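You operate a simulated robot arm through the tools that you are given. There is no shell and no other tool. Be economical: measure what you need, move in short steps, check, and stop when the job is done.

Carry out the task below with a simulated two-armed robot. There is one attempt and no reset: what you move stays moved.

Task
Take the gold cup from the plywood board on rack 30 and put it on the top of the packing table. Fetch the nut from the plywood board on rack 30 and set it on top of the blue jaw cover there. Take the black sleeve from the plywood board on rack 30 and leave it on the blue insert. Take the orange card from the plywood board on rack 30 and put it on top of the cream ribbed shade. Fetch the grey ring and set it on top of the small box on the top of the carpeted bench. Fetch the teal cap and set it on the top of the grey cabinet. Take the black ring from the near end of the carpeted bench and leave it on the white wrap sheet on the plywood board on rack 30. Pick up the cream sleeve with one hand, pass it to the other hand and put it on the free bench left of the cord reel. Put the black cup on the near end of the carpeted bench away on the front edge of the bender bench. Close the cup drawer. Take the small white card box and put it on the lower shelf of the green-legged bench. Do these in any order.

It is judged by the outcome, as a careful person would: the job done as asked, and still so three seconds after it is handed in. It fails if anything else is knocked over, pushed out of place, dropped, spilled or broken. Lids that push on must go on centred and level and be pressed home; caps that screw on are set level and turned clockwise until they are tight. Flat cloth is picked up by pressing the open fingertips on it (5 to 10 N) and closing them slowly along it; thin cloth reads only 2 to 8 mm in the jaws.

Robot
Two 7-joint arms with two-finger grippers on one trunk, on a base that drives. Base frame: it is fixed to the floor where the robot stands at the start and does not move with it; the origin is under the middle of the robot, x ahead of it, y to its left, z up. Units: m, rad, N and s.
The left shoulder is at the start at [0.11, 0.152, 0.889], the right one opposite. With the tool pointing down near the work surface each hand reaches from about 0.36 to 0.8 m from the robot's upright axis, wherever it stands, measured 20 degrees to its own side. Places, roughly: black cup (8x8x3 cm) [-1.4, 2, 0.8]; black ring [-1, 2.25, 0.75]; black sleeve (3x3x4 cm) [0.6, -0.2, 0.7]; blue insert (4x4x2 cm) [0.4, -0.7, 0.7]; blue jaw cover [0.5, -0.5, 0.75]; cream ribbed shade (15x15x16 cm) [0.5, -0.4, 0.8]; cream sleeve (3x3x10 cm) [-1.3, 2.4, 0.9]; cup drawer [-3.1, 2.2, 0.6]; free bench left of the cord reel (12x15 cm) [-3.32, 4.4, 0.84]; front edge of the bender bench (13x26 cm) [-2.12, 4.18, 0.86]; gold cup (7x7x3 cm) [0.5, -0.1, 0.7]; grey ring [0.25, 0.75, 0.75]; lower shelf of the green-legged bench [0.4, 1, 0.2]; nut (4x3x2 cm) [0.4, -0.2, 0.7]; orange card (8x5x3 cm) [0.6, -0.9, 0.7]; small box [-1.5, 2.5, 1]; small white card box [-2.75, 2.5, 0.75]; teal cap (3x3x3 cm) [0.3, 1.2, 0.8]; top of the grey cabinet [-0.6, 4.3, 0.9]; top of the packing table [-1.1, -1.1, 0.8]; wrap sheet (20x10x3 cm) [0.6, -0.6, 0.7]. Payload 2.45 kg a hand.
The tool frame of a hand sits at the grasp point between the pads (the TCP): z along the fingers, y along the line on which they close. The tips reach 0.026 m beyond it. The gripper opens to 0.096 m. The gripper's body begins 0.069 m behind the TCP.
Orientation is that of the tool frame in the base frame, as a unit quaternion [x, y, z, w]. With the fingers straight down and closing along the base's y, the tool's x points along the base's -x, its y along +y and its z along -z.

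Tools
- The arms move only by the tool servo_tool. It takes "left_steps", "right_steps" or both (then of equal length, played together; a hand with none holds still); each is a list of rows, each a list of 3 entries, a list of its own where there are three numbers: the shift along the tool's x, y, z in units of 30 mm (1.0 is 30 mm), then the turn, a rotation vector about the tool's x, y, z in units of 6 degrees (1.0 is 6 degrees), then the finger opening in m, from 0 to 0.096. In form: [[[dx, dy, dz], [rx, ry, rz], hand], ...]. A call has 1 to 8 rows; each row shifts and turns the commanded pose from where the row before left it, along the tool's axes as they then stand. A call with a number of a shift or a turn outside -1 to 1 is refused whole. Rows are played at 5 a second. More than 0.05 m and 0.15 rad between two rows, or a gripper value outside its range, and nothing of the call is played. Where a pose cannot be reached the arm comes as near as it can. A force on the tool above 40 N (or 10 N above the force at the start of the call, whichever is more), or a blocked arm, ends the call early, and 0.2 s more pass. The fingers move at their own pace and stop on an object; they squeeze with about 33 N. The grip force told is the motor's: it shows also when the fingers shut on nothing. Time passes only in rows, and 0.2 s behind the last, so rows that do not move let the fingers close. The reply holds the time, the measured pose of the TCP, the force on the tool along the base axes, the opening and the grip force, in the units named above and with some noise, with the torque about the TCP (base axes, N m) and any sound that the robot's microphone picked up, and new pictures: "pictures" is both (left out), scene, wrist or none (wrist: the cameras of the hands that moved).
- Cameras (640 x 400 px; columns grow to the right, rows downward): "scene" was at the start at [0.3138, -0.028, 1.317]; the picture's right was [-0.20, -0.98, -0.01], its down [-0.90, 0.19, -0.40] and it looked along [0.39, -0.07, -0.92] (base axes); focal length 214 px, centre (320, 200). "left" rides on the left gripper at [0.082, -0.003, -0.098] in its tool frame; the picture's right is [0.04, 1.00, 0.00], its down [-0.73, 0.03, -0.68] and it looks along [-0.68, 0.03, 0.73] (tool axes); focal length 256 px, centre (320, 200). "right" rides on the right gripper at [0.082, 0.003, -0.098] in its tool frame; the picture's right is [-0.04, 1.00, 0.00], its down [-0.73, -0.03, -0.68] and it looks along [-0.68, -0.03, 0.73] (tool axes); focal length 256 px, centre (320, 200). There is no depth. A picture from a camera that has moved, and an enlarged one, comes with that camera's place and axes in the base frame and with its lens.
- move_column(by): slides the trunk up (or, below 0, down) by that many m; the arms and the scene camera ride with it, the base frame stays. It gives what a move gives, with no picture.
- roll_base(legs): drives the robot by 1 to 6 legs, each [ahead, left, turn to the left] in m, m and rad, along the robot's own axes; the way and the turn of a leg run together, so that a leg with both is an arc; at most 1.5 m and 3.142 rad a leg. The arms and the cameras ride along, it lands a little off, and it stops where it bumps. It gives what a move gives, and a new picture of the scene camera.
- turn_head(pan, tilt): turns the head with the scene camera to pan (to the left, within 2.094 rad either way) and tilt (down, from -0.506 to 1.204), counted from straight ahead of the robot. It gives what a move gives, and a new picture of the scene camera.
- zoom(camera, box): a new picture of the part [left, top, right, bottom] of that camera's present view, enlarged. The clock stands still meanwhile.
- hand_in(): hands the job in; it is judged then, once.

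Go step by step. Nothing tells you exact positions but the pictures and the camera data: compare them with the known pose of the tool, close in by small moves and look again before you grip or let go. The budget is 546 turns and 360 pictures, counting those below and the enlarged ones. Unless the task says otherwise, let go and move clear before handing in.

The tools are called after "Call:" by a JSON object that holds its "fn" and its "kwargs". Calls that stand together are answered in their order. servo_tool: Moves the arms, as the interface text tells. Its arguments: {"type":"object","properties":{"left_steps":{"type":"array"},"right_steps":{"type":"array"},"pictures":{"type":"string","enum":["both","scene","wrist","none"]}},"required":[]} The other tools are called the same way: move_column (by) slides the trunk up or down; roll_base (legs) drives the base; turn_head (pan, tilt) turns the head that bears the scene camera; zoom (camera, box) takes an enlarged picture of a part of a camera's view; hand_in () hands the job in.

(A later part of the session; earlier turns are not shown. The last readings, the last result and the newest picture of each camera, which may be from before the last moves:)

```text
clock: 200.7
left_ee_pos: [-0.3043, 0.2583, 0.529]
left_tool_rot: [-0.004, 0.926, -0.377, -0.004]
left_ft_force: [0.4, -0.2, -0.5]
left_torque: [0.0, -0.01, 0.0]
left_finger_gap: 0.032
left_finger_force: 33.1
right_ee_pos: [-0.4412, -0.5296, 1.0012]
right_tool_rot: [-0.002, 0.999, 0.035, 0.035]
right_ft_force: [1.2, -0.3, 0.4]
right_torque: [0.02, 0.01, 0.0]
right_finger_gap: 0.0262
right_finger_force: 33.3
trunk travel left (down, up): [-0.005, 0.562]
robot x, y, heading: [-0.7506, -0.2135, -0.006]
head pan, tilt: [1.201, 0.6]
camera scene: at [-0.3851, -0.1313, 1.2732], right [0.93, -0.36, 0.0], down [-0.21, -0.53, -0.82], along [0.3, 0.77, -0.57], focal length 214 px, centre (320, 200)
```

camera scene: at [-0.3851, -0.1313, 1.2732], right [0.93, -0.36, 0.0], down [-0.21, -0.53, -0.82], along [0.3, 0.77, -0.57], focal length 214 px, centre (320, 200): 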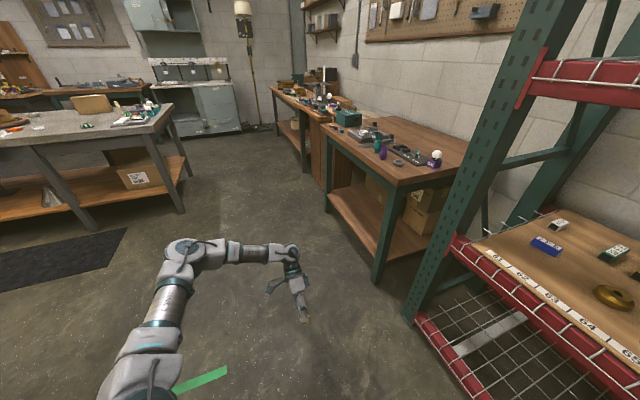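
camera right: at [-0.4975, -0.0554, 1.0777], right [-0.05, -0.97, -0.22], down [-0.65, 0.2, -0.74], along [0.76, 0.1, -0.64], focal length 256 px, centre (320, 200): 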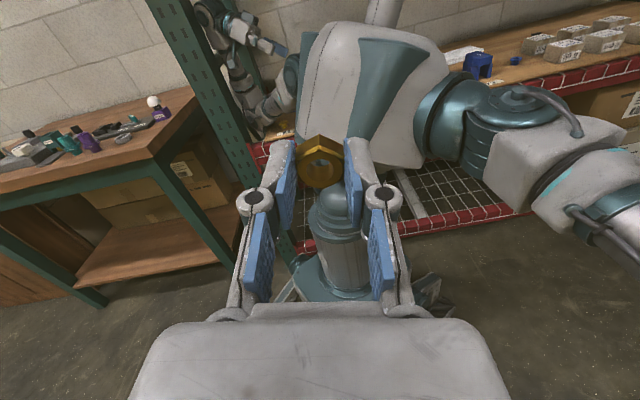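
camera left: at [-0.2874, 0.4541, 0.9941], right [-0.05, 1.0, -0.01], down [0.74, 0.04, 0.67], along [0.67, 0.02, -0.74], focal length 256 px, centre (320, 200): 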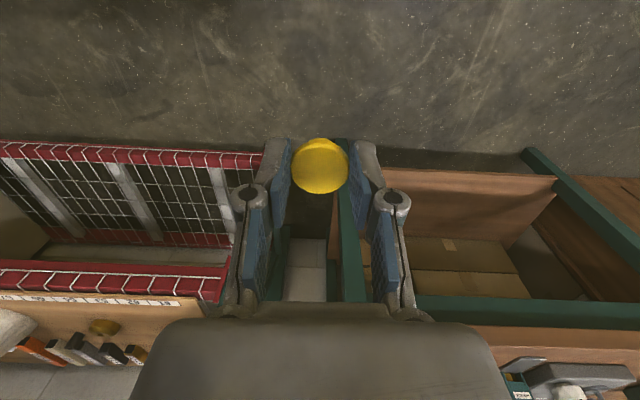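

The elbow has bent again and the arm is free. I'll turn the hand back to vertical and raise it.

Call:
{"fn": "servo_tool", "kwargs": {"left_steps": [[[0, 0, -0.5], [-1, 0, 0], 0.02], [[0, 0, -0.5], [-1, 0, 0], 0.02], [[0, 0, -0.5], [-1, 0, 0], 0.02], [[0, 0, -0.5], [-1, 0, 0], 0.02], [[0, 0, -0.5], [-1, 0, 0], 0.02], [[0, 0, -0.5], [-1, 0, 0], 0.02], [[0, 0, -0.5], [-1, 0, 0], 0.02], [[0, 0, -1], [-0.38, 0, 0], 0.02]], "pictures": "none"}}

Call:
{"fn": "servo_tool", "kwargs": {"left_steps": [[[0, -0.5, -1], [0, 0, 0], 0.02], [[0, -0.5, -1], [0, 0, 0], 0.02], [[0, -0.5, -1], [0, 0, 0], 0.02], [[0, -0.5, -1], [0, 0, 0], 0.02], [[0, -0.5, -1], [0, 0, 0], 0.02], [[0, -0.5, -1], [0, 0, 0], 0.02]], "pictures": "wrist"}}

```text
clock: 202.5
left_ee_pos: [-0.3067, 0.3056, 0.6506]
left_tool_rot: [-0.001, 1.0, 0.001, -0.005]
left_ft_force: [0.0, -0.4, -0.5]
left_torque: [0.02, -0.03, 0.01]
left_finger_gap: 0.032
left_finger_force: 33.0
left hand out of reach, approached as far as the arm can: row 3
right_ee_pos: [-0.4422, -0.5322, 1.0019]
right_tool_rot: [-0.001, 0.999, 0.037, 0.035]
right_ft_force: [-0.5, 0.2, -0.6]
right_torque: [-0.01, 0.01, -0.01]
right_finger_gap: 0.026
right_finger_force: 33.0
trunk travel left (down, up): [-0.005, 0.562]
robot x, y, heading: [-0.7511, -0.2142, -0.003]
head pan, tilt: [1.201, 0.6]
```

```text
clock: 203.9
left_ee_pos: [-0.2999, 0.2703, 0.8296]
left_tool_rot: [0.001, 1.0, -0.002, -0.005]
left_ft_force: [-0.6, -0.2, -0.1]
left_torque: [-0.01, -0.03, -0.01]
left_finger_gap: 0.0319
left_finger_force: 32.2
left hand out of reach, approached as far as the arm can: row 3, 4, 5, 6
right_ee_pos: [-0.4418, -0.5302, 1.003]
right_tool_rot: [-0.001, 0.999, 0.035, 0.035]
right_ft_force: [0.6, 0.7, -0.3]
right_torque: [0.01, -0.03, -0.02]
right_finger_gap: 0.0259
right_finger_force: 32.7
trunk travel left (down, up): [-0.005, 0.562]
robot x, y, heading: [-0.7545, -0.216, -0.0]
head pan, tilt: [1.201, 0.6]
camera left: at [-0.3799, 0.2677, 0.9292], right [-0.04, 1.0, 0.0], down [0.74, 0.03, 0.67], along [0.67, 0.02, -0.74], focal length 256 px, centre (320, 200)
```

left: 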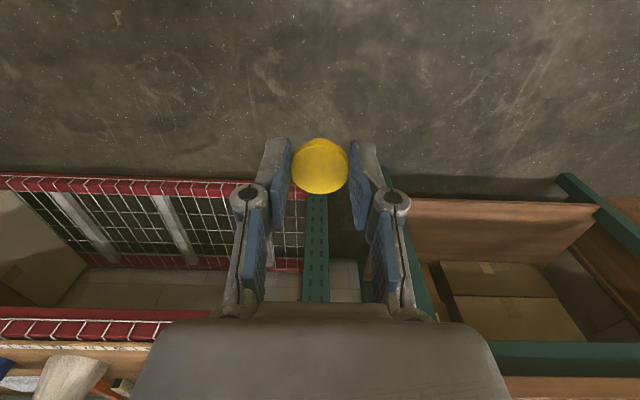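

The plug is held upright. I'll bring the left hand inward, then drive to the rack, standing well back so the elbow stays clear of the deck.

Call:
{"fn": "servo_tool", "kwargs": {"left_steps": [[[0, -1, 0], [0, 0, 0], 0.02], [[0, -1, 0], [0, 0, 0], 0.02], [[0, -1, 0], [0, 0, 0], 0.02], [[0, -1, 0], [0, 0, 0], 0.02], [[0, -1, 0], [0, 0, 0], 0.02], [[0, -1, 0], [0, 0, 0], 0.02]], "pictures": "none"}}

Call:
{"fn": "roll_base", "kwargs": {"legs": [[0.517, 0.02, 0]]}}

```text
clock: 205.3
left_ee_pos: [-0.2999, 0.271, 0.8293]
left_tool_rot: [0.001, 1.0, -0.002, -0.006]
left_ft_force: [-0.5, -0.2, -0.2]
left_torque: [0.04, -0.01, 0.04]
left_finger_gap: 0.0323
left_finger_force: 32.8
left hand out of reach, approached as far as the arm can: row 1, 2, 3, 4, 5, 6
right_ee_pos: [-0.4417, -0.5289, 1.0015]
right_tool_rot: [-0.002, 0.999, 0.035, 0.034]
right_ft_force: [-0.4, -0.3, 0.0]
right_torque: [-0.02, 0.02, 0.0]
right_finger_gap: 0.026
right_finger_force: 32.8
trunk travel left (down, up): [-0.005, 0.562]
robot x, y, heading: [-0.7525, -0.2151, 0.001]
head pan, tilt: [1.201, 0.6]
```

```text
clock: 208.3
left_ee_pos: [0.2224, 0.2879, 0.8288]
left_tool_rot: [0.003, 1.0, -0.001, -0.005]
left_ft_force: [0.6, -0.3, -0.5]
left_torque: [0.01, -0.02, 0.0]
left_finger_gap: 0.0318
left_finger_force: 33.0
right_ee_pos: [0.0767, -0.5114, 1.0017]
right_tool_rot: [0.0, 0.999, 0.035, 0.034]
right_ft_force: [1.0, -0.1, 0.0]
right_torque: [-0.01, 0.0, 0.0]
right_finger_gap: 0.026
right_finger_force: 33.1
trunk travel left (down, up): [-0.005, 0.562]
robot x, y, heading: [-0.2315, -0.1943, -0.005]
head pan, tilt: [1.201, 0.6]
camera scene: at [0.1348, -0.1154, 1.273], right [0.93, -0.37, -0.01], down [-0.21, -0.53, -0.82], along [0.3, 0.77, -0.57], focal length 214 px, centre (320, 200)
```

scene: 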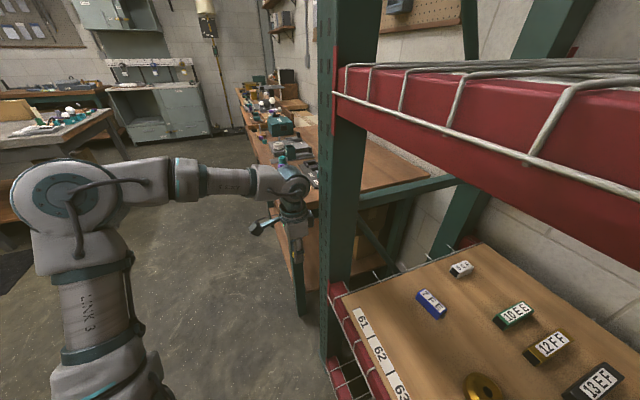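

Call:
{"fn": "roll_base", "kwargs": {"legs": [[-0.2, 0, 0]]}}

Call:
{"fn": "servo_tool", "kwargs": {"left_steps": [[[0, -0.7, -1], [0, 0, 0], 0.02], [[0, -0.7, -1], [0, 0, 0], 0.02], [[0, -0.7, -1], [0, 0, 0], 0.02], [[0, -0.7, -1], [0, 0, 0], 0.02], [[0, -0.7, -1], [0, 0, 0], 0.02]], "pictures": "none"}}

```text
clock: 209.9
left_ee_pos: [0.0156, 0.2879, 0.8312]
left_tool_rot: [0.004, 1.0, -0.003, -0.003]
left_ft_force: [0.4, -0.5, -0.1]
left_torque: [0.02, -0.03, 0.0]
left_finger_gap: 0.0319
left_finger_force: 33.4
right_ee_pos: [-0.1297, -0.511, 1.0038]
right_tool_rot: [0.001, 0.999, 0.037, 0.039]
right_ft_force: [-0.6, -0.6, 0.3]
right_torque: [0.01, 0.0, -0.02]
right_finger_gap: 0.0262
right_finger_force: 33.2
trunk travel left (down, up): [-0.005, 0.562]
robot x, y, heading: [-0.43, -0.1937, -0.007]
head pan, tilt: [1.201, 0.6]
camera scene: at [-0.0684, -0.1147, 1.2734], right [0.93, -0.37, 0.0], down [-0.21, -0.53, -0.82], along [0.3, 0.77, -0.57], focal length 214 px, centre (320, 200)
```

scene: 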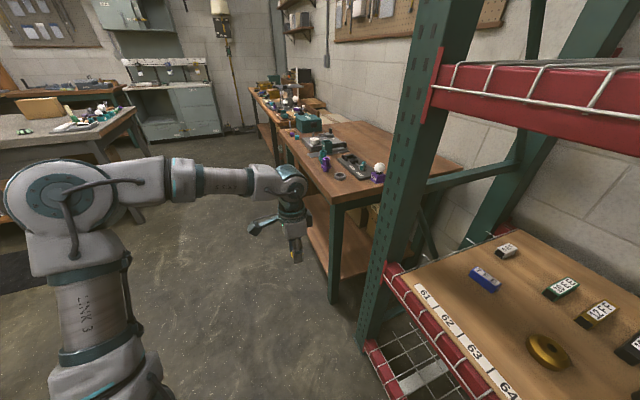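

```text
clock: 211.1
left_ee_pos: [0.0191, 0.2802, 0.9886]
left_tool_rot: [0.005, 1.0, -0.002, -0.001]
left_ft_force: [-0.8, -0.5, 0.1]
left_torque: [0.0, 0.0, -0.01]
left_finger_gap: 0.0318
left_finger_force: 32.9
left hand out of reach, approached as far as the arm can: row 1, 2, 3, 4, 5
right_ee_pos: [-0.1334, -0.5107, 1.0047]
right_tool_rot: [0.001, 0.998, 0.04, 0.042]
right_ft_force: [0.5, -1.2, -0.4]
right_torque: [-0.02, -0.02, 0.02]
right_finger_gap: 0.0262
right_finger_force: 33.2
trunk travel left (down, up): [-0.005, 0.562]
robot x, y, heading: [-0.436, -0.1921, -0.006]
head pan, tilt: [1.201, 0.6]
```

Call:
{"fn": "servo_tool", "kwargs": {"left_steps": [[[0, -0.5, 0], [0, 0, 1], 0.02], [[0, -0.5, 0], [0, 0, 1], 0.02], [[0, -0.5, 0], [0, 0, 1], 0.02], [[0, -0.5, 0], [0, 0, 1], 0.02], [[0, -0.5, 0], [0, 0, 1], 0.02], [[0, -0.5, 0], [0, 0, 1], 0.02], [[0, -0.5, 0], [0, 0, 1], 0.02], [[0, -0.5, 0], [0, 0, 1], 0.02]], "pictures": "scene"}}

```text
clock: 212.9
left_ee_pos: [-0.0231, 0.1719, 0.9889]
left_tool_rot: [0.411, 0.911, -0.003, 0.0]
left_ft_force: [0.7, 0.2, -0.9]
left_torque: [0.01, 0.01, 0.0]
left_finger_gap: 0.0319
left_finger_force: 33.1
right_ee_pos: [-0.1333, -0.511, 1.005]
right_tool_rot: [0.001, 0.998, 0.039, 0.043]
right_ft_force: [0.8, -0.6, -0.8]
right_torque: [0.02, 0.01, 0.01]
right_finger_gap: 0.0262
right_finger_force: 32.6
trunk travel left (down, up): [-0.005, 0.562]
robot x, y, heading: [-0.4375, -0.196, -0.005]
head pan, tilt: [1.201, 0.6]
camera scene: at [-0.0682, -0.1153, 1.2735], right [0.93, -0.37, 0.0], down [-0.21, -0.53, -0.82], along [0.3, 0.77, -0.57], focal length 214 px, centre (320, 200)
```

scene: 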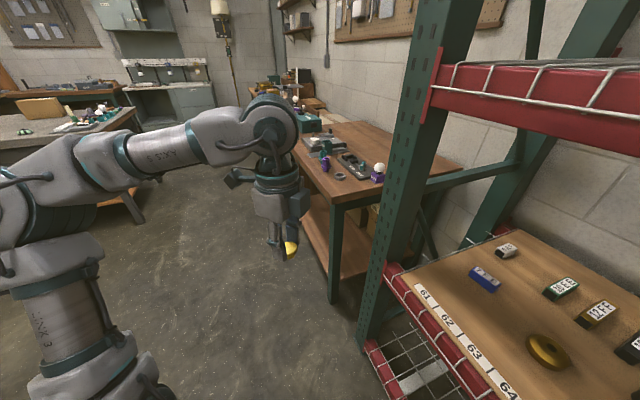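

Call:
{"fn": "servo_tool", "kwargs": {"left_steps": [[[-0.8, 0.45, 0.8], [0, 0, 0], 0.02], [[-0.8, 0.45, 0.8], [0, 0, 0], 0.02], [[-0.8, 0.45, 0.8], [0, 0, 0], 0.02], [[-0.8, 0.45, 0.8], [0, 0, 0], 0.02], [[-0.8, 0.45, 0.8], [0, 0, 0], 0.02], [[-0.8, 0.45, 0.8], [0, 0, 0], 0.02], [[-0.5, 0.3, 0.8], [0, 0, 0], 0.02]], "pictures": "scene"}}

```text
clock: 214.5
left_ee_pos: [0.1503, 0.1121, 0.8191]
left_tool_rot: [0.411, 0.912, -0.003, -0.001]
left_ft_force: [0.0, 0.6, 0.0]
left_torque: [0.03, 0.01, 0.0]
left_finger_gap: 0.0318
left_finger_force: 33.5
right_ee_pos: [-0.1317, -0.5091, 1.0047]
right_tool_rot: [0.001, 0.998, 0.04, 0.042]
right_ft_force: [-0.1, -0.6, -0.4]
right_torque: [-0.03, 0.01, 0.04]
right_finger_gap: 0.0261
right_finger_force: 32.7
trunk travel left (down, up): [-0.005, 0.562]
robot x, y, heading: [-0.4356, -0.1941, -0.005]
head pan, tilt: [1.201, 0.6]
camera scene: at [-0.0656, -0.1152, 1.2726], right [0.93, -0.37, -0.01], down [-0.21, -0.53, -0.82], along [0.3, 0.77, -0.57], focal length 214 px, centre (320, 200)
```

scene: 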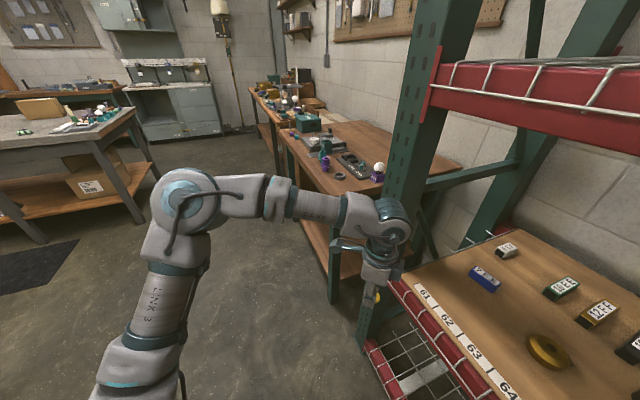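

Call:
{"fn": "roll_base", "kwargs": {"legs": [[0.15, 0.004, 0]]}}

```text
clock: 215.9
left_ee_pos: [0.2994, 0.1134, 0.8189]
left_tool_rot: [0.41, 0.912, -0.002, -0.002]
left_ft_force: [0.5, 0.1, -0.5]
left_torque: [0.01, 0.01, 0.01]
left_finger_gap: 0.032
left_finger_force: 33.1
right_ee_pos: [0.0191, -0.509, 1.0043]
right_tool_rot: [0.001, 0.998, 0.039, 0.041]
right_ft_force: [0.1, 0.0, -0.9]
right_torque: [0.02, -0.01, -0.03]
right_finger_gap: 0.0259
right_finger_force: 33.1
trunk travel left (down, up): [-0.005, 0.562]
robot x, y, heading: [-0.2871, -0.1913, -0.008]
head pan, tilt: [1.201, 0.6]
camera scene: at [0.0849, -0.1131, 1.2727], right [0.93, -0.37, -0.01], down [-0.21, -0.52, -0.82], along [0.3, 0.77, -0.57], focal length 214 px, centre (320, 200)
```

scene: 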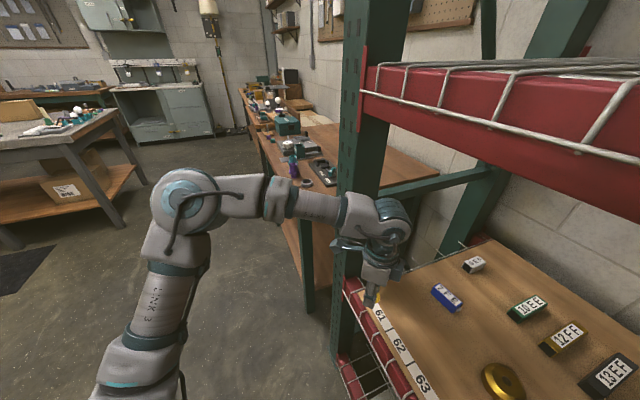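

Call:
{"fn": "roll_base", "kwargs": {"legs": [[0.084, 0.004, 0]]}}

Call:
{"fn": "zoom", "kwargs": {"camera": "left", "box": [0, 0, 640, 400]}}

```text
clock: 217.0
left_ee_pos: [0.382, 0.1164, 0.8214]
left_tool_rot: [0.41, 0.912, -0.001, 0.0]
left_ft_force: [0.3, 0.5, -0.3]
left_torque: [-0.02, 0.07, 0.01]
left_finger_gap: 0.0318
left_finger_force: 33.0
right_ee_pos: [0.099, -0.5046, 1.0057]
right_tool_rot: [0.0, 0.998, 0.043, 0.045]
right_ft_force: [0.3, -0.2, -0.3]
right_torque: [-0.02, 0.01, -0.02]
right_finger_gap: 0.026
right_finger_force: 32.8
trunk travel left (down, up): [-0.005, 0.562]
robot x, y, heading: [-0.2017, -0.1893, -0.003]
head pan, tilt: [1.201, 0.6]
camera scene: at [0.1698, -0.11, 1.2727], right [0.93, -0.37, -0.01], down [-0.21, -0.52, -0.82], along [0.3, 0.77, -0.57], focal length 214 px, centre (320, 200)
```

scene: 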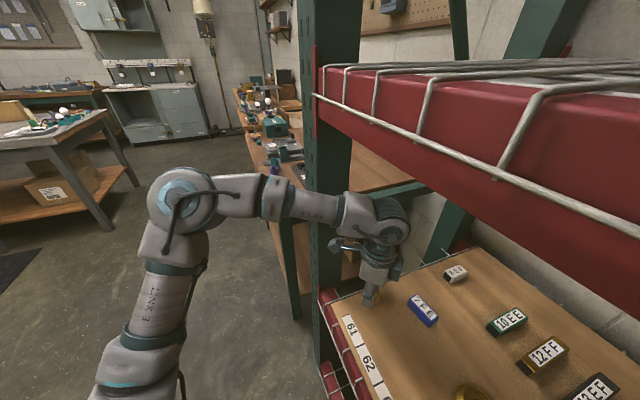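

```text
1.00 times, centred on (320, 200) of left (not enlarged: the box is as wide or as high as the picture)
camera zoom: at [0.3253, 0.1755, 0.9197], right [0.72, 0.69, 0.0], down [0.51, -0.53, 0.68], along [0.47, -0.49, -0.73], focal length 256 px, centre (320, 200)
```

zoom: 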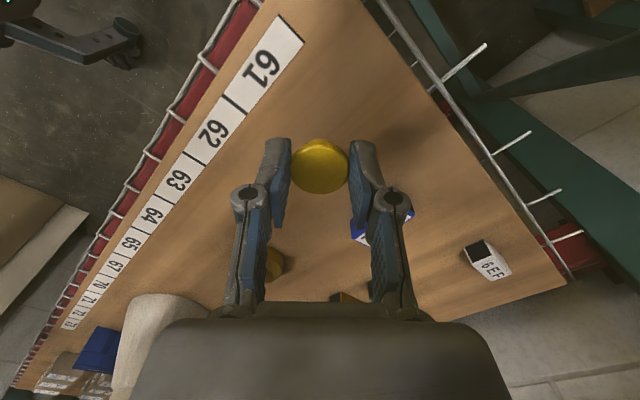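

The plug hovers above its old spot; I'll lower it to just touching.

Call:
{"fn": "servo_tool", "kwargs": {"left_steps": [[[0, 0, 0.8], [0, 0, 0], 0.02], [[0, 0, 0.8], [0, 0, 0], 0.02], [[0, 0, 0.5], [0, 0, 0], 0.02], [[0, 0, 0.3], [0, 0, 0], 0.02], [[0, 0, 0.1], [0, 0, 0], 0.02], [[0, 0, 0], [0, 0, 0], 0.02]], "pictures": "wrist"}}

```text
clock: 218.4
left_ee_pos: [0.3769, 0.1174, 0.7514]
left_tool_rot: [0.411, 0.912, -0.001, 0.004]
left_ft_force: [-0.1, 1.4, 0.3]
left_torque: [-0.05, -0.01, -0.02]
left_finger_gap: 0.0317
left_finger_force: 32.5
right_ee_pos: [0.0948, -0.5018, 1.0084]
right_tool_rot: [0.001, 0.998, 0.044, 0.05]
right_ft_force: [0.1, 1.2, 0.0]
right_torque: [0.02, -0.01, -0.02]
right_finger_gap: 0.0262
right_finger_force: 32.3
trunk travel left (down, up): [-0.005, 0.562]
robot x, y, heading: [-0.198, -0.188, -0.003]
head pan, tilt: [1.201, 0.6]
camera left: at [0.3204, 0.1761, 0.8474], right [0.72, 0.69, 0.0], down [0.51, -0.53, 0.68], along [0.47, -0.49, -0.73], focal length 256 px, centre (320, 200)
```

left: 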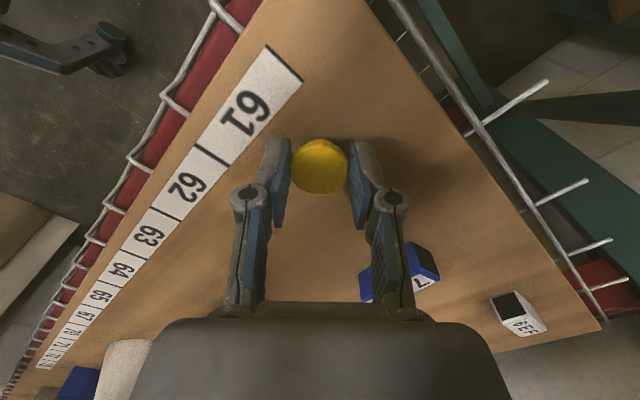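

Call:
{"fn": "servo_tool", "kwargs": {"left_steps": [[[-0.1, 0, 0.1], [0, 0, 0], 0.02], [[0, 0, 0.1], [0, 0, 0], 0.02], [[0, 0, 0], [0, 0, 0], 0.02]], "pictures": "none"}}

```text
clock: 219.2
left_ee_pos: [0.3786, 0.1153, 0.7447]
left_tool_rot: [0.409, 0.912, -0.001, 0.003]
left_ft_force: [0.4, -0.2, 2.4]
left_torque: [-0.01, 0.01, 0.02]
left_finger_gap: 0.032
left_finger_force: 32.9
right_ee_pos: [0.0943, -0.502, 1.009]
right_tool_rot: [0.0, 0.998, 0.044, 0.05]
right_ft_force: [0.4, -0.3, -0.5]
right_torque: [0.01, 0.0, 0.01]
right_finger_gap: 0.0261
right_finger_force: 32.8
trunk travel left (down, up): [-0.005, 0.562]
robot x, y, heading: [-0.2003, -0.1887, -0.005]
head pan, tilt: [1.201, 0.6]
```

Call:
{"fn": "servo_tool", "kwargs": {"left_steps": [[[0, 0, 0.07], [0, 0, 0], 0.02], [[0, 0, 0], [0, 0, 0], 0.02]], "pictures": "none"}}

```text
clock: 219.8
left_ee_pos: [0.3796, 0.1143, 0.7446]
left_tool_rot: [0.41, 0.912, 0.001, 0.006]
left_ft_force: [1.5, 2.2, 14.6]
left_torque: [0.1, 0.01, 0.0]
left_finger_gap: 0.0321
left_finger_force: 33.3
right_ee_pos: [0.0938, -0.5032, 1.008]
right_tool_rot: [0.0, 0.998, 0.045, 0.05]
right_ft_force: [-0.1, -0.3, -1.3]
right_torque: [0.0, -0.01, -0.02]
right_finger_gap: 0.026
right_finger_force: 33.0
trunk travel left (down, up): [-0.005, 0.562]
robot x, y, heading: [-0.2032, -0.1871, -0.004]
head pan, tilt: [1.201, 0.6]
```

The stem is on the board (so the board top is at about 0.707). I'll let go and lift off.

Call:
{"fn": "servo_tool", "kwargs": {"left_steps": [[[0, 0, -0.05], [0, 0, 0], 0.036], [[0, 0, 0], [0, 0, 0], 0.042], [[0, 0, 0], [0, 0, 0], 0.055], [[0, 0, 0], [0, 0, 0], 0.07], [[0, 0, -0.5], [0, 0, 0], 0.07], [[0, 0, -1], [0, 0, 0], 0.07]], "pictures": "wrist"}}

```text
clock: 221.2
left_ee_pos: [0.3782, 0.1143, 0.7892]
left_tool_rot: [0.41, 0.912, 0.0, 0.003]
left_ft_force: [-0.5, -0.9, 1.0]
left_torque: [0.0, 0.0, -0.03]
left_finger_gap: 0.0701
left_finger_force: 0.1
right_ee_pos: [0.0946, -0.5035, 1.0082]
right_tool_rot: [0.0, 0.998, 0.045, 0.051]
right_ft_force: [0.3, 0.0, 0.3]
right_torque: [-0.01, -0.01, 0.02]
right_finger_gap: 0.0263
right_finger_force: 32.8
trunk travel left (down, up): [-0.005, 0.562]
robot x, y, heading: [-0.2004, -0.1909, -0.006]
head pan, tilt: [1.201, 0.6]
camera left: at [0.3218, 0.1737, 0.8874], right [0.72, 0.69, 0.0], down [0.5, -0.53, 0.68], along [0.48, -0.49, -0.73], focal length 256 px, centre (320, 200)
```

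left: 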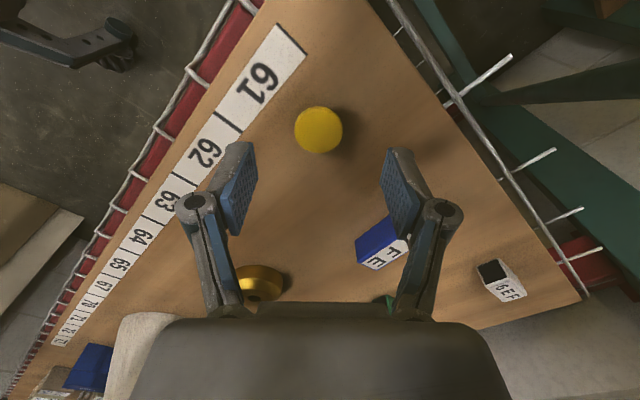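

The plug is back upright in its place. Next is the nut: I'll lift the left hand, back off, and set up the right hand in an extended pose that keeps its elbow clear.

Call:
{"fn": "servo_tool", "kwargs": {"left_steps": [[[0, 0, -1], [0, 0, 0], 0.07], [[0, 0, -1], [0, 0, 0], 0.07], [[0, 0, -0.5], [0, 0, 0], 0.07]], "pictures": "none"}}

Call:
{"fn": "roll_base", "kwargs": {"legs": [[-0.27, 0, 0], [0, -0.08, 0]]}}

Call:
{"fn": "servo_tool", "kwargs": {"right_steps": [[[0, 0, 0], [0.86, 0.95, 0], 0.0], [[-1, 0, 0.4], [0, 0, 0], 0.0], [[-1, 0, 0.4], [0, 0, 0], 0.0], [[-1, 0, 0.4], [0, 0, 0], 0.0], [[-1, 0, 0.4], [0, 0, 0], 0.0], [[-1, 0, 0.4], [0, 0, 0], 0.0], [[-1, 0, 0.4], [0, 0, 0], 0.0], [[-1, 0, 0.4], [0, 0, 0], 0.0]], "pictures": "none"}}

Call:
{"fn": "servo_tool", "kwargs": {"right_steps": [[[-1, 0, 0], [0, 0, 0], 0.0], [[-1, 0, 0], [0, 0, 0], 0.0], [[-1, 0, 0], [0, 0, 0], 0.0], [[0, 0, 0], [0, 0, 0], 0.0]], "pictures": "wrist"}}

```text
clock: 222.0
left_ee_pos: [0.3784, 0.1144, 0.864]
left_tool_rot: [0.409, 0.912, -0.001, 0.003]
left_ft_force: [-0.1, -0.6, 0.1]
left_torque: [0.0, 0.0, 0.01]
left_finger_gap: 0.0699
left_finger_force: 0.1
right_ee_pos: [0.0944, -0.5027, 1.0069]
right_tool_rot: [0.0, 0.998, 0.044, 0.05]
right_ft_force: [-0.7, 0.0, 0.0]
right_torque: [0.0, -0.01, 0.03]
right_finger_gap: 0.0262
right_finger_force: 33.5
trunk travel left (down, up): [-0.005, 0.562]
robot x, y, heading: [-0.1994, -0.1893, -0.003]
head pan, tilt: [1.201, 0.6]
```

```text
clock: 224.5
left_ee_pos: [0.1141, 0.0771, 0.851]
left_tool_rot: [0.408, 0.913, -0.018, 0.01]
left_ft_force: [-0.1, 1.8, -1.6]
left_torque: [-0.17, 0.03, -0.02]
left_finger_gap: 0.07
left_finger_force: 0.0
right_ee_pos: [-0.1712, -0.5369, 1.0171]
right_tool_rot: [0.0, 0.999, 0.024, 0.048]
right_ft_force: [1.0, 0.9, -0.1]
right_torque: [-0.09, 0.02, -0.01]
right_finger_gap: 0.026
right_finger_force: 33.4
trunk travel left (down, up): [-0.005, 0.562]
robot x, y, heading: [-0.464, -0.2565, -0.005]
head pan, tilt: [1.201, 0.6]
camera scene: at [-0.0964, -0.1374, 1.2691], right [0.93, -0.37, 0.0], down [-0.21, -0.55, -0.81], along [0.3, 0.75, -0.59], focal length 214 px, centre (320, 200)
```

scene: 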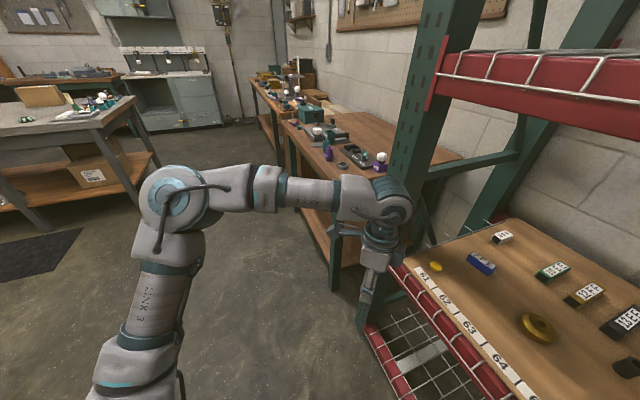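

```text
clock: 226.3
left_ee_pos: [0.1079, 0.0435, 0.8665]
left_tool_rot: [0.408, 0.913, 0.001, 0.004]
left_ft_force: [-0.2, -1.1, 0.3]
left_torque: [0.02, -0.01, 0.02]
left_finger_gap: 0.0697
left_finger_force: 0.1
right_ee_pos: [0.0345, -0.577, 0.9241]
right_tool_rot: [0.001, 1.0, -0.001, 0.001]
right_ft_force: [-0.2, -1.4, -1.1]
right_torque: [0.06, 0.02, -0.01]
right_finger_gap: 0.0264
right_finger_force: 32.4
trunk travel left (down, up): [-0.005, 0.562]
robot x, y, heading: [-0.4695, -0.2591, -0.007]
head pan, tilt: [1.201, 0.6]
```

```text
clock: 227.3
left_ee_pos: [0.1075, 0.038, 0.87]
left_tool_rot: [0.41, 0.912, 0.003, 0.005]
left_ft_force: [-0.1, -0.3, 0.2]
left_torque: [0.13, -0.02, -0.01]
left_finger_gap: 0.0699
left_finger_force: 0.0
right_ee_pos: [0.1253, -0.584, 0.9247]
right_tool_rot: [0.002, 1.0, 0.001, 0.002]
right_ft_force: [-0.5, -0.1, -0.5]
right_torque: [0.11, 0.0, 0.01]
right_finger_gap: 0.0261
right_finger_force: 33.2
trunk travel left (down, up): [-0.005, 0.562]
robot x, y, heading: [-0.4672, -0.2589, -0.009]
head pan, tilt: [1.201, 0.6]
camera right: at [0.0413, -0.5795, 1.0226], right [0.04, 1.0, 0.0], down [0.73, -0.03, 0.68], along [0.68, -0.03, -0.73], focal length 256 px, centre (320, 200)
```

right: 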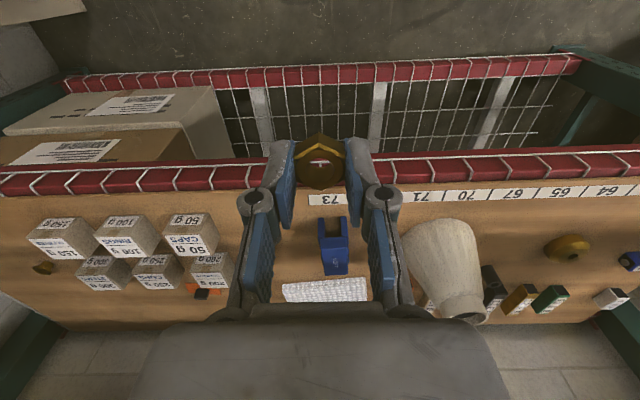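

Call:
{"fn": "zoom", "kwargs": {"camera": "right", "box": [270, 195, 400, 285]}}

Call:
{"fn": "turn_head", "kwargs": {"pan": -0.45, "tilt": 0.6}}

Call:
{"fn": "zoom", "kwargs": {"camera": "scene", "box": [200, 140, 440, 290]}}

```text
4.44 times, centred on (335, 240) of right
camera zoom: at [0.0413, -0.5795, 1.0226], right [0.04, 1.0, 0.0], down [0.73, -0.03, 0.68], along [0.68, -0.03, -0.73], focal length 1138 px, centre (253, 22)
```

zoom: 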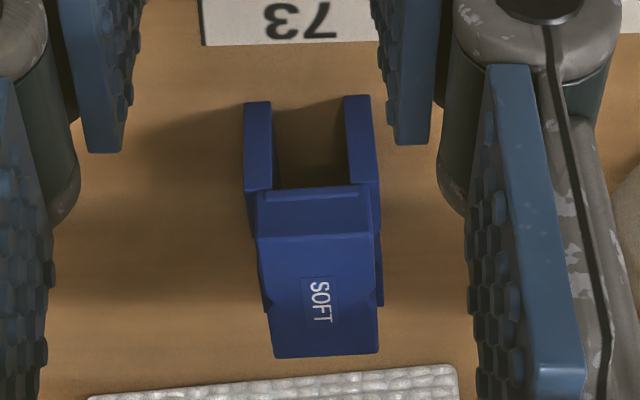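

```text
clock: 229.0
left_ee_pos: [0.108, 0.0479, 0.8648]
left_tool_rot: [0.409, 0.913, -0.002, 0.006]
left_ft_force: [-0.6, 0.5, -0.5]
left_torque: [-0.03, 0.0, 0.03]
left_finger_gap: 0.0698
left_finger_force: 0.0
right_ee_pos: [0.1245, -0.57, 0.9274]
right_tool_rot: [0.001, 1.0, -0.005, 0.001]
right_ft_force: [-0.4, 0.8, -1.0]
right_torque: [-0.02, 0.01, -0.02]
right_finger_gap: 0.0262
right_finger_force: 33.1
trunk travel left (down, up): [-0.005, 0.562]
robot x, y, heading: [-0.4682, -0.258, -0.004]
head pan, tilt: [-0.45, 0.6]
camera scene: at [-0.0493, -0.3037, 1.2719], right [-0.44, -0.9, 0.0], down [-0.51, 0.25, -0.82], along [0.74, -0.36, -0.57], focal length 214 px, centre (320, 200)
```

scene: 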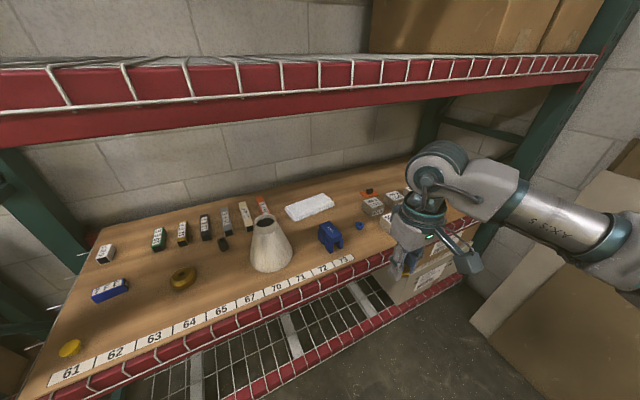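

```text
2.67 times, centred on (320, 215) of scene
camera zoom: at [-0.0493, -0.3037, 1.2719], right [-0.44, -0.9, 0.0], down [-0.51, 0.25, -0.82], along [0.74, -0.36, -0.57], focal length 572 px, centre (320, 160)
```

zoom: 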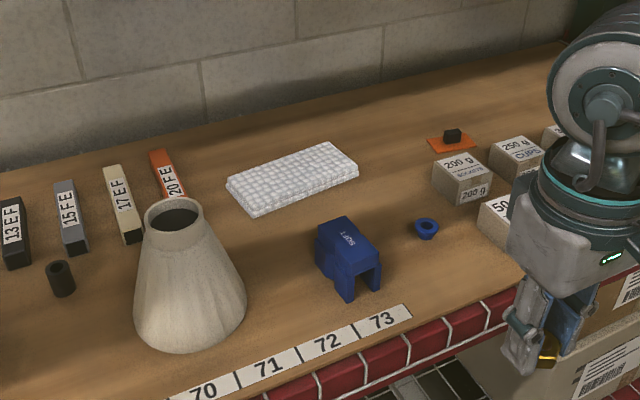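

The jaw cover's flat top is at about [0.437, -0.573, 0.76]. I'll stop the base at x≈-0.22 to keep the head off the deck and reach the rest with the arm.

Call:
{"fn": "servo_tool", "kwargs": {"right_steps": [[[-1, -0.1, 0.5], [0, 0, 0], 0.0], [[-1, 0, 0.5], [0, 0, 0], 0.0], [[-0.17, 0, 0.4], [0, 0, 0], 0.0]], "pictures": "none"}}

Call:
{"fn": "roll_base", "kwargs": {"legs": [[0.245, 0, 0.004]]}}

Call:
{"fn": "zoom", "kwargs": {"camera": "right", "box": [160, 80, 480, 280]}}

```text
clock: 229.8
left_ee_pos: [0.1083, 0.0489, 0.8664]
left_tool_rot: [0.409, 0.913, -0.001, 0.005]
left_ft_force: [-0.3, 0.7, 0.8]
left_torque: [0.01, -0.02, 0.03]
left_finger_gap: 0.0699
left_finger_force: 0.1
right_ee_pos: [0.1905, -0.5742, 0.8852]
right_tool_rot: [0.0, 1.0, -0.005, 0.001]
right_ft_force: [0.5, 0.1, -1.0]
right_torque: [-0.01, 0.01, 0.04]
right_finger_gap: 0.0263
right_finger_force: 32.6
trunk travel left (down, up): [-0.005, 0.562]
robot x, y, heading: [-0.4673, -0.255, -0.007]
head pan, tilt: [-0.45, 0.6]
```

```text
clock: 231.6
left_ee_pos: [0.3536, 0.0577, 0.864]
left_tool_rot: [0.406, 0.914, -0.003, 0.006]
left_ft_force: [1.0, 0.7, 0.3]
left_torque: [-0.03, 0.01, 0.0]
left_finger_gap: 0.0704
left_finger_force: 0.0
right_ee_pos: [0.4365, -0.5666, 0.8858]
right_tool_rot: [-0.002, 1.0, -0.007, 0.001]
right_ft_force: [0.1, -0.4, 0.3]
right_torque: [-0.02, 0.03, 0.03]
right_finger_gap: 0.0261
right_finger_force: 33.1
trunk travel left (down, up): [-0.005, 0.562]
robot x, y, heading: [-0.2246, -0.2552, 0.002]
head pan, tilt: [-0.45, 0.6]
camera scene: at [0.1965, -0.2925, 1.272], right [-0.44, -0.9, 0.01], down [-0.51, 0.24, -0.82], along [0.74, -0.36, -0.57], focal length 214 px, centre (320, 200)
```

scene: 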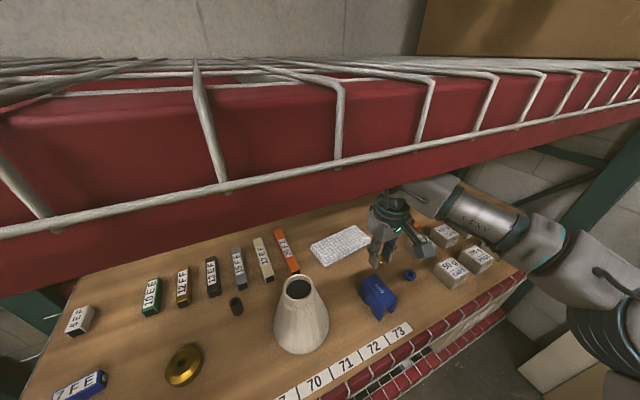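

```text
2.00 times, centred on (320, 180) of right
camera zoom: at [0.354, -0.5615, 0.9846], right [0.04, 1.0, -0.01], down [0.73, -0.02, 0.68], along [0.68, -0.03, -0.73], focal length 512 px, centre (320, 240)
```

zoom: 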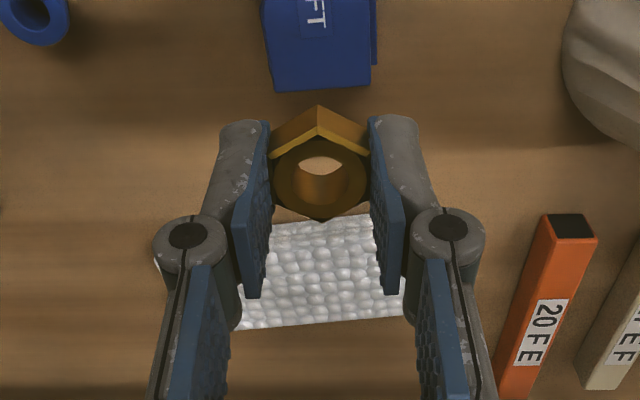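

Call:
{"fn": "servo_tool", "kwargs": {"right_steps": [[[-0.2, -0.05, 0.9], [0, 0, 0], 0.0], [[0, 0, 0.9], [0, 0, 0], 0.0], [[0, 0, 0.7], [0, 0, 0], 0.0], [[0, 0, 0], [0, 0, 0], 0.0]], "pictures": "none"}}

Call:
{"fn": "zoom", "kwargs": {"camera": "right", "box": [160, 80, 480, 280]}}

Call:
{"fn": "zoom", "kwargs": {"camera": "scene", "box": [330, 200, 450, 320]}}

```text
clock: 232.6
left_ee_pos: [0.3476, 0.0544, 0.8682]
left_tool_rot: [0.406, 0.914, -0.002, 0.01]
left_ft_force: [-1.0, 0.1, 0.3]
left_torque: [-0.01, -0.02, 0.0]
left_finger_gap: 0.07
left_finger_force: 0.0
right_ee_pos: [0.4376, -0.5709, 0.8162]
right_tool_rot: [-0.002, 1.0, -0.006, 0.004]
right_ft_force: [0.2, 0.0, 0.1]
right_torque: [0.03, 0.0, 0.01]
right_finger_gap: 0.0263
right_finger_force: 33.2
trunk travel left (down, up): [-0.005, 0.562]
robot x, y, heading: [-0.2213, -0.2541, -0.002]
head pan, tilt: [-0.45, 0.6]
```

```text
2.00 times, centred on (320, 180) of right
camera zoom: at [0.3542, -0.5664, 0.9134], right [0.04, 1.0, -0.01], down [0.73, -0.02, 0.69], along [0.68, -0.03, -0.73], focal length 512 px, centre (320, 240)
```

zoom: 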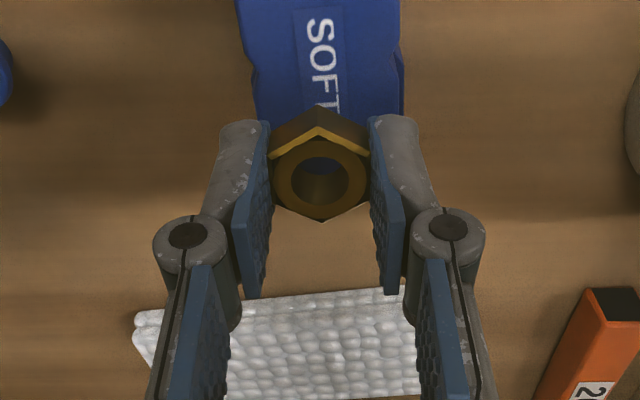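

```text
3.33 times, centred on (390, 260) of scene
camera zoom: at [0.196, -0.2952, 1.2721], right [-0.44, -0.9, 0.0], down [-0.51, 0.25, -0.82], along [0.74, -0.36, -0.57], focal length 715 px, centre (87, 0)
```

zoom: 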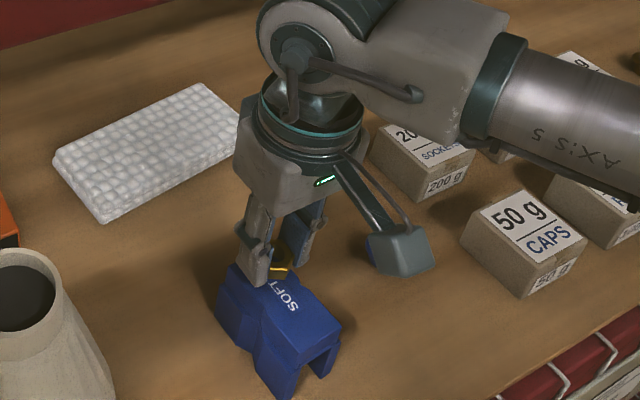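

The top face runs from about x=0.38 to 0.46, so I'll move 15 mm nearer its middle and lower gently.

Call:
{"fn": "servo_tool", "kwargs": {"right_steps": [[[0.5, 0, 0], [0, 0, 0], 0.0], [[0, 0, 0.25], [0, 0, 0], 0.0], [[0, 0, 0.15], [0, 0, 0], 0.0], [[0, 0, 0], [0, 0, 0], 0.0]], "pictures": "none"}}

Call:
{"fn": "servo_tool", "kwargs": {"right_steps": [[[0, 0, 0.1], [0, 0, 0], 0.0], [[0, 0, 0.1], [0, 0, 0], 0.0], [[0, 0, 0], [0, 0, 0], 0.0]], "pictures": "none"}}

```text
clock: 233.6
left_ee_pos: [0.3472, 0.0538, 0.8681]
left_tool_rot: [0.406, 0.914, 0.0, 0.009]
left_ft_force: [0.1, -0.2, 0.1]
left_torque: [-0.02, -0.02, 0.01]
left_finger_gap: 0.0702
left_finger_force: 0.2
right_ee_pos: [0.4224, -0.5717, 0.8041]
right_tool_rot: [-0.002, 1.0, -0.005, 0.004]
right_ft_force: [0.0, 0.1, 0.4]
right_torque: [0.0, -0.02, 0.03]
right_finger_gap: 0.0263
right_finger_force: 33.4
trunk travel left (down, up): [-0.005, 0.562]
robot x, y, heading: [-0.2217, -0.2575, 0.0]
head pan, tilt: [-0.45, 0.6]
```

```text
clock: 234.4
left_ee_pos: [0.3442, 0.0544, 0.8707]
left_tool_rot: [0.406, 0.914, 0.0, 0.011]
left_ft_force: [-0.3, 0.0, 1.3]
left_torque: [-0.01, 0.02, 0.03]
left_finger_gap: 0.0698
left_finger_force: 0.0
right_ee_pos: [0.4208, -0.5704, 0.8019]
right_tool_rot: [-0.001, 1.0, -0.005, 0.009]
right_ft_force: [5.1, -7.4, 31.9]
right_torque: [-0.06, 0.26, 0.06]
right_finger_gap: 0.0261
right_finger_force: 33.0
trunk travel left (down, up): [-0.005, 0.562]
robot x, y, heading: [-0.2201, -0.2545, -0.003]
head pan, tilt: [-0.45, 0.6]
```

Contact. I'll ease off a little and look before releasing.

Call:
{"fn": "servo_tool", "kwargs": {"right_steps": [[[0, 0, -0.13], [0, 0, 0], 0.0], [[0, 0, 0], [0, 0, 0], 0.0]], "pictures": "none"}}

Call:
{"fn": "zoom", "kwargs": {"camera": "right", "box": [200, 80, 440, 230]}}

Call:
{"fn": "zoom", "kwargs": {"camera": "scene", "box": [340, 220, 440, 320]}}

```text
clock: 235.0
left_ee_pos: [0.3461, 0.0538, 0.8678]
left_tool_rot: [0.406, 0.914, -0.001, 0.009]
left_ft_force: [0.0, -0.1, 0.6]
left_torque: [-0.01, -0.01, -0.01]
left_finger_gap: 0.0701
left_finger_force: 0.1
right_ee_pos: [0.4207, -0.5691, 0.8014]
right_tool_rot: [-0.001, 1.0, -0.005, 0.004]
right_ft_force: [2.4, -4.3, 21.5]
right_torque: [0.07, 0.18, -0.01]
right_finger_gap: 0.026
right_finger_force: 32.8
trunk travel left (down, up): [-0.005, 0.562]
robot x, y, heading: [-0.2223, -0.2543, -0.004]
head pan, tilt: [-0.45, 0.6]
```

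```text
2.67 times, centred on (320, 155) of right
camera zoom: at [0.3381, -0.5657, 0.8998], right [0.04, 1.0, -0.01], down [0.73, -0.02, 0.69], along [0.69, -0.03, -0.73], focal length 683 px, centre (320, 320)
```

zoom: 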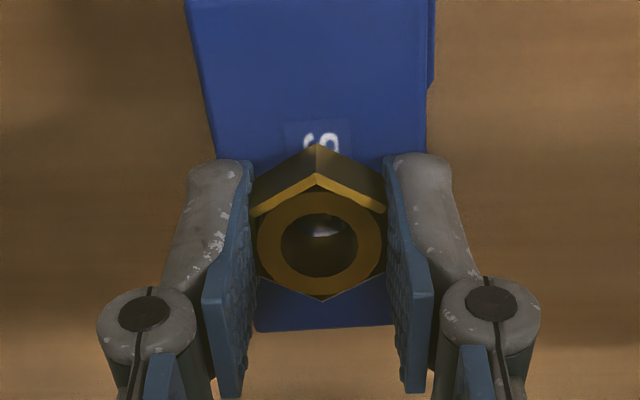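

```text
4.00 times, centred on (390, 270) of scene
camera zoom: at [0.1923, -0.2944, 1.2734], right [-0.44, -0.9, 0.0], down [-0.51, 0.25, -0.82], along [0.74, -0.36, -0.57], focal length 858 px, centre (40, -80)
```

zoom: 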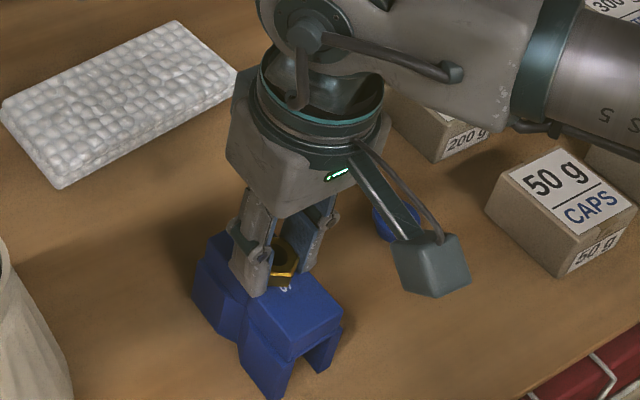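

The nut sits fully on the cover's top. Releasing and lifting.

Call:
{"fn": "servo_tool", "kwargs": {"right_steps": [[[0, 0, -0.12], [0, 0, 0], 0.0], [[0, 0, -0.03], [0, 0, 0], 0.03], [[0, 0, 0], [0, 0, 0], 0.04], [[0, 0, 0], [0, 0, 0], 0.05], [[0, 0, -0.6], [0, 0, 0], 0.05], [[0, 0, -1], [0, 0, 0], 0.05], [[0, 0, -0.5], [0, 0, 0], 0.05]], "pictures": "wrist"}}

```text
clock: 236.6
left_ee_pos: [0.3459, 0.055, 0.8688]
left_tool_rot: [0.406, 0.914, -0.001, 0.009]
left_ft_force: [0.1, 0.9, -0.7]
left_torque: [-0.05, 0.03, -0.01]
left_finger_gap: 0.0701
left_finger_force: 0.0
right_ee_pos: [0.4219, -0.5684, 0.8689]
right_tool_rot: [-0.003, 1.0, -0.006, 0.003]
right_ft_force: [0.5, 0.1, -0.6]
right_torque: [-0.03, -0.02, 0.0]
right_finger_gap: 0.0503
right_finger_force: 0.1
trunk travel left (down, up): [-0.005, 0.562]
robot x, y, heading: [-0.2222, -0.2551, 0.0]
head pan, tilt: [-0.45, 0.6]
camera right: at [0.3391, -0.5647, 0.9665], right [0.04, 1.0, -0.01], down [0.73, -0.02, 0.69], along [0.68, -0.03, -0.73], focal length 256 px, centre (320, 200)
```

right: 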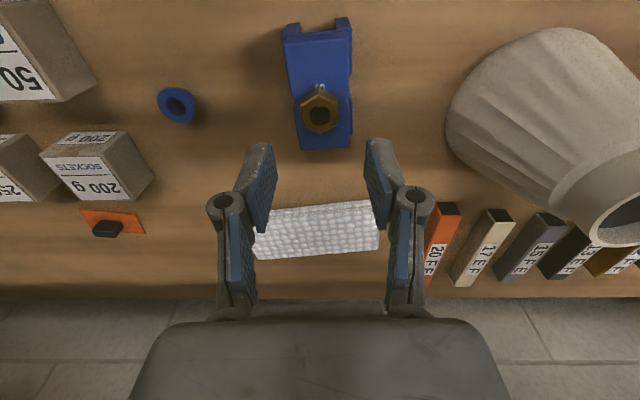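

The nut is done. Next the orange card goes onto the shade. I'll back out, raise the trunk to its starting height for head clearance, and retract the left hand.

Call:
{"fn": "roll_base", "kwargs": {"legs": [[-0.28, 0, 0]]}}

Call:
{"fn": "move_column", "kwargs": {"by": 0.08}}

Call:
{"fn": "servo_tool", "kwargs": {"left_steps": [[[1, 0.1, 0], [0, 0, -1], 0.07], [[1, 0, 0], [0, 0, -1], 0.07], [[1, 0, 0], [0, 0, -1], 0.07], [[1, 0, 0], [0, 0, -1], 0.07], [[1, 0, 0], [0, 0, -1], 0.07], [[1, 0, 0], [0, 0, -1], 0.07], [[1, 0, 0], [0, 0, -1], 0.07], [[1, 0, 0], [0, 0, -1], 0.07]], "pictures": "none"}}

```text
clock: 238.6
left_ee_pos: [0.067, 0.0549, 0.8689]
left_tool_rot: [0.405, 0.914, -0.001, 0.009]
left_ft_force: [-0.9, -0.5, 0.6]
left_torque: [0.02, -0.03, -0.01]
left_finger_gap: 0.0704
left_finger_force: 0.1
right_ee_pos: [0.1422, -0.5675, 0.8693]
right_tool_rot: [-0.002, 1.0, -0.005, 0.004]
right_ft_force: [-0.8, 0.7, 0.3]
right_torque: [-0.02, 0.01, 0.02]
right_finger_gap: 0.0501
right_finger_force: 0.1
trunk travel left (down, up): [-0.005, 0.562]
robot x, y, heading: [-0.5033, -0.2556, 0.002]
head pan, tilt: [-0.45, 0.6]
camera scene: at [-0.0836, -0.2951, 1.2723], right [-0.44, -0.9, 0.0], down [-0.51, 0.25, -0.82], along [0.74, -0.36, -0.57], focal length 214 px, centre (320, 200)
```

scene: 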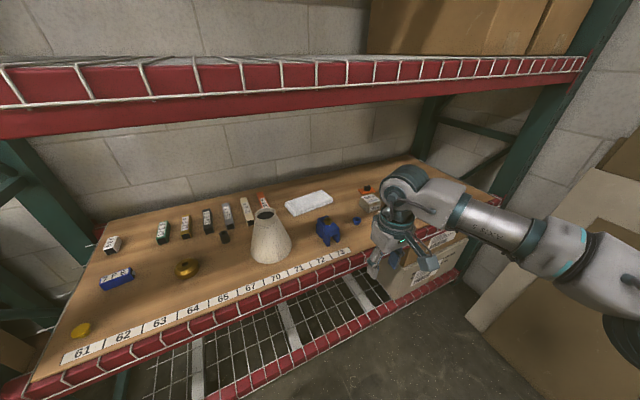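

```text
clock: 239.7
left_ee_pos: [0.0632, 0.0552, 0.9505]
left_tool_rot: [0.406, 0.914, 0.0, 0.011]
left_ft_force: [0.8, -0.5, -1.0]
left_torque: [0.0, 0.02, 0.01]
left_finger_gap: 0.0698
left_finger_force: 0.1
right_ee_pos: [0.1404, -0.569, 0.9508]
right_tool_rot: [-0.003, 1.0, -0.006, 0.007]
right_ft_force: [1.3, 0.0, -1.1]
right_torque: [-0.02, 0.03, 0.02]
right_finger_gap: 0.05
right_finger_force: 0.1
trunk travel left (down, up): [-0.085, 0.482]
robot x, y, heading: [-0.503, -0.2588, 0.0]
head pan, tilt: [-0.45, 0.6]
```

```text
clock: 241.5
left_ee_pos: [-0.1395, 0.23, 0.9474]
left_tool_rot: [0.003, 1.0, -0.009, 0.011]
left_ft_force: [-0.1, 0.1, 0.1]
left_torque: [-0.03, 0.0, 0.02]
left_finger_gap: 0.07
left_finger_force: 0.0
left hand out of reach, approached as far as the arm can: row 6, 7, 8
right_ee_pos: [0.1377, -0.5669, 0.9541]
right_tool_rot: [-0.002, 1.0, -0.006, 0.008]
right_ft_force: [0.2, 0.2, 0.4]
right_torque: [-0.01, -0.04, 0.04]
right_finger_gap: 0.0498
right_finger_force: 0.0
trunk travel left (down, up): [-0.085, 0.482]
robot x, y, heading: [-0.5009, -0.254, -0.004]
head pan, tilt: [-0.45, 0.6]
```

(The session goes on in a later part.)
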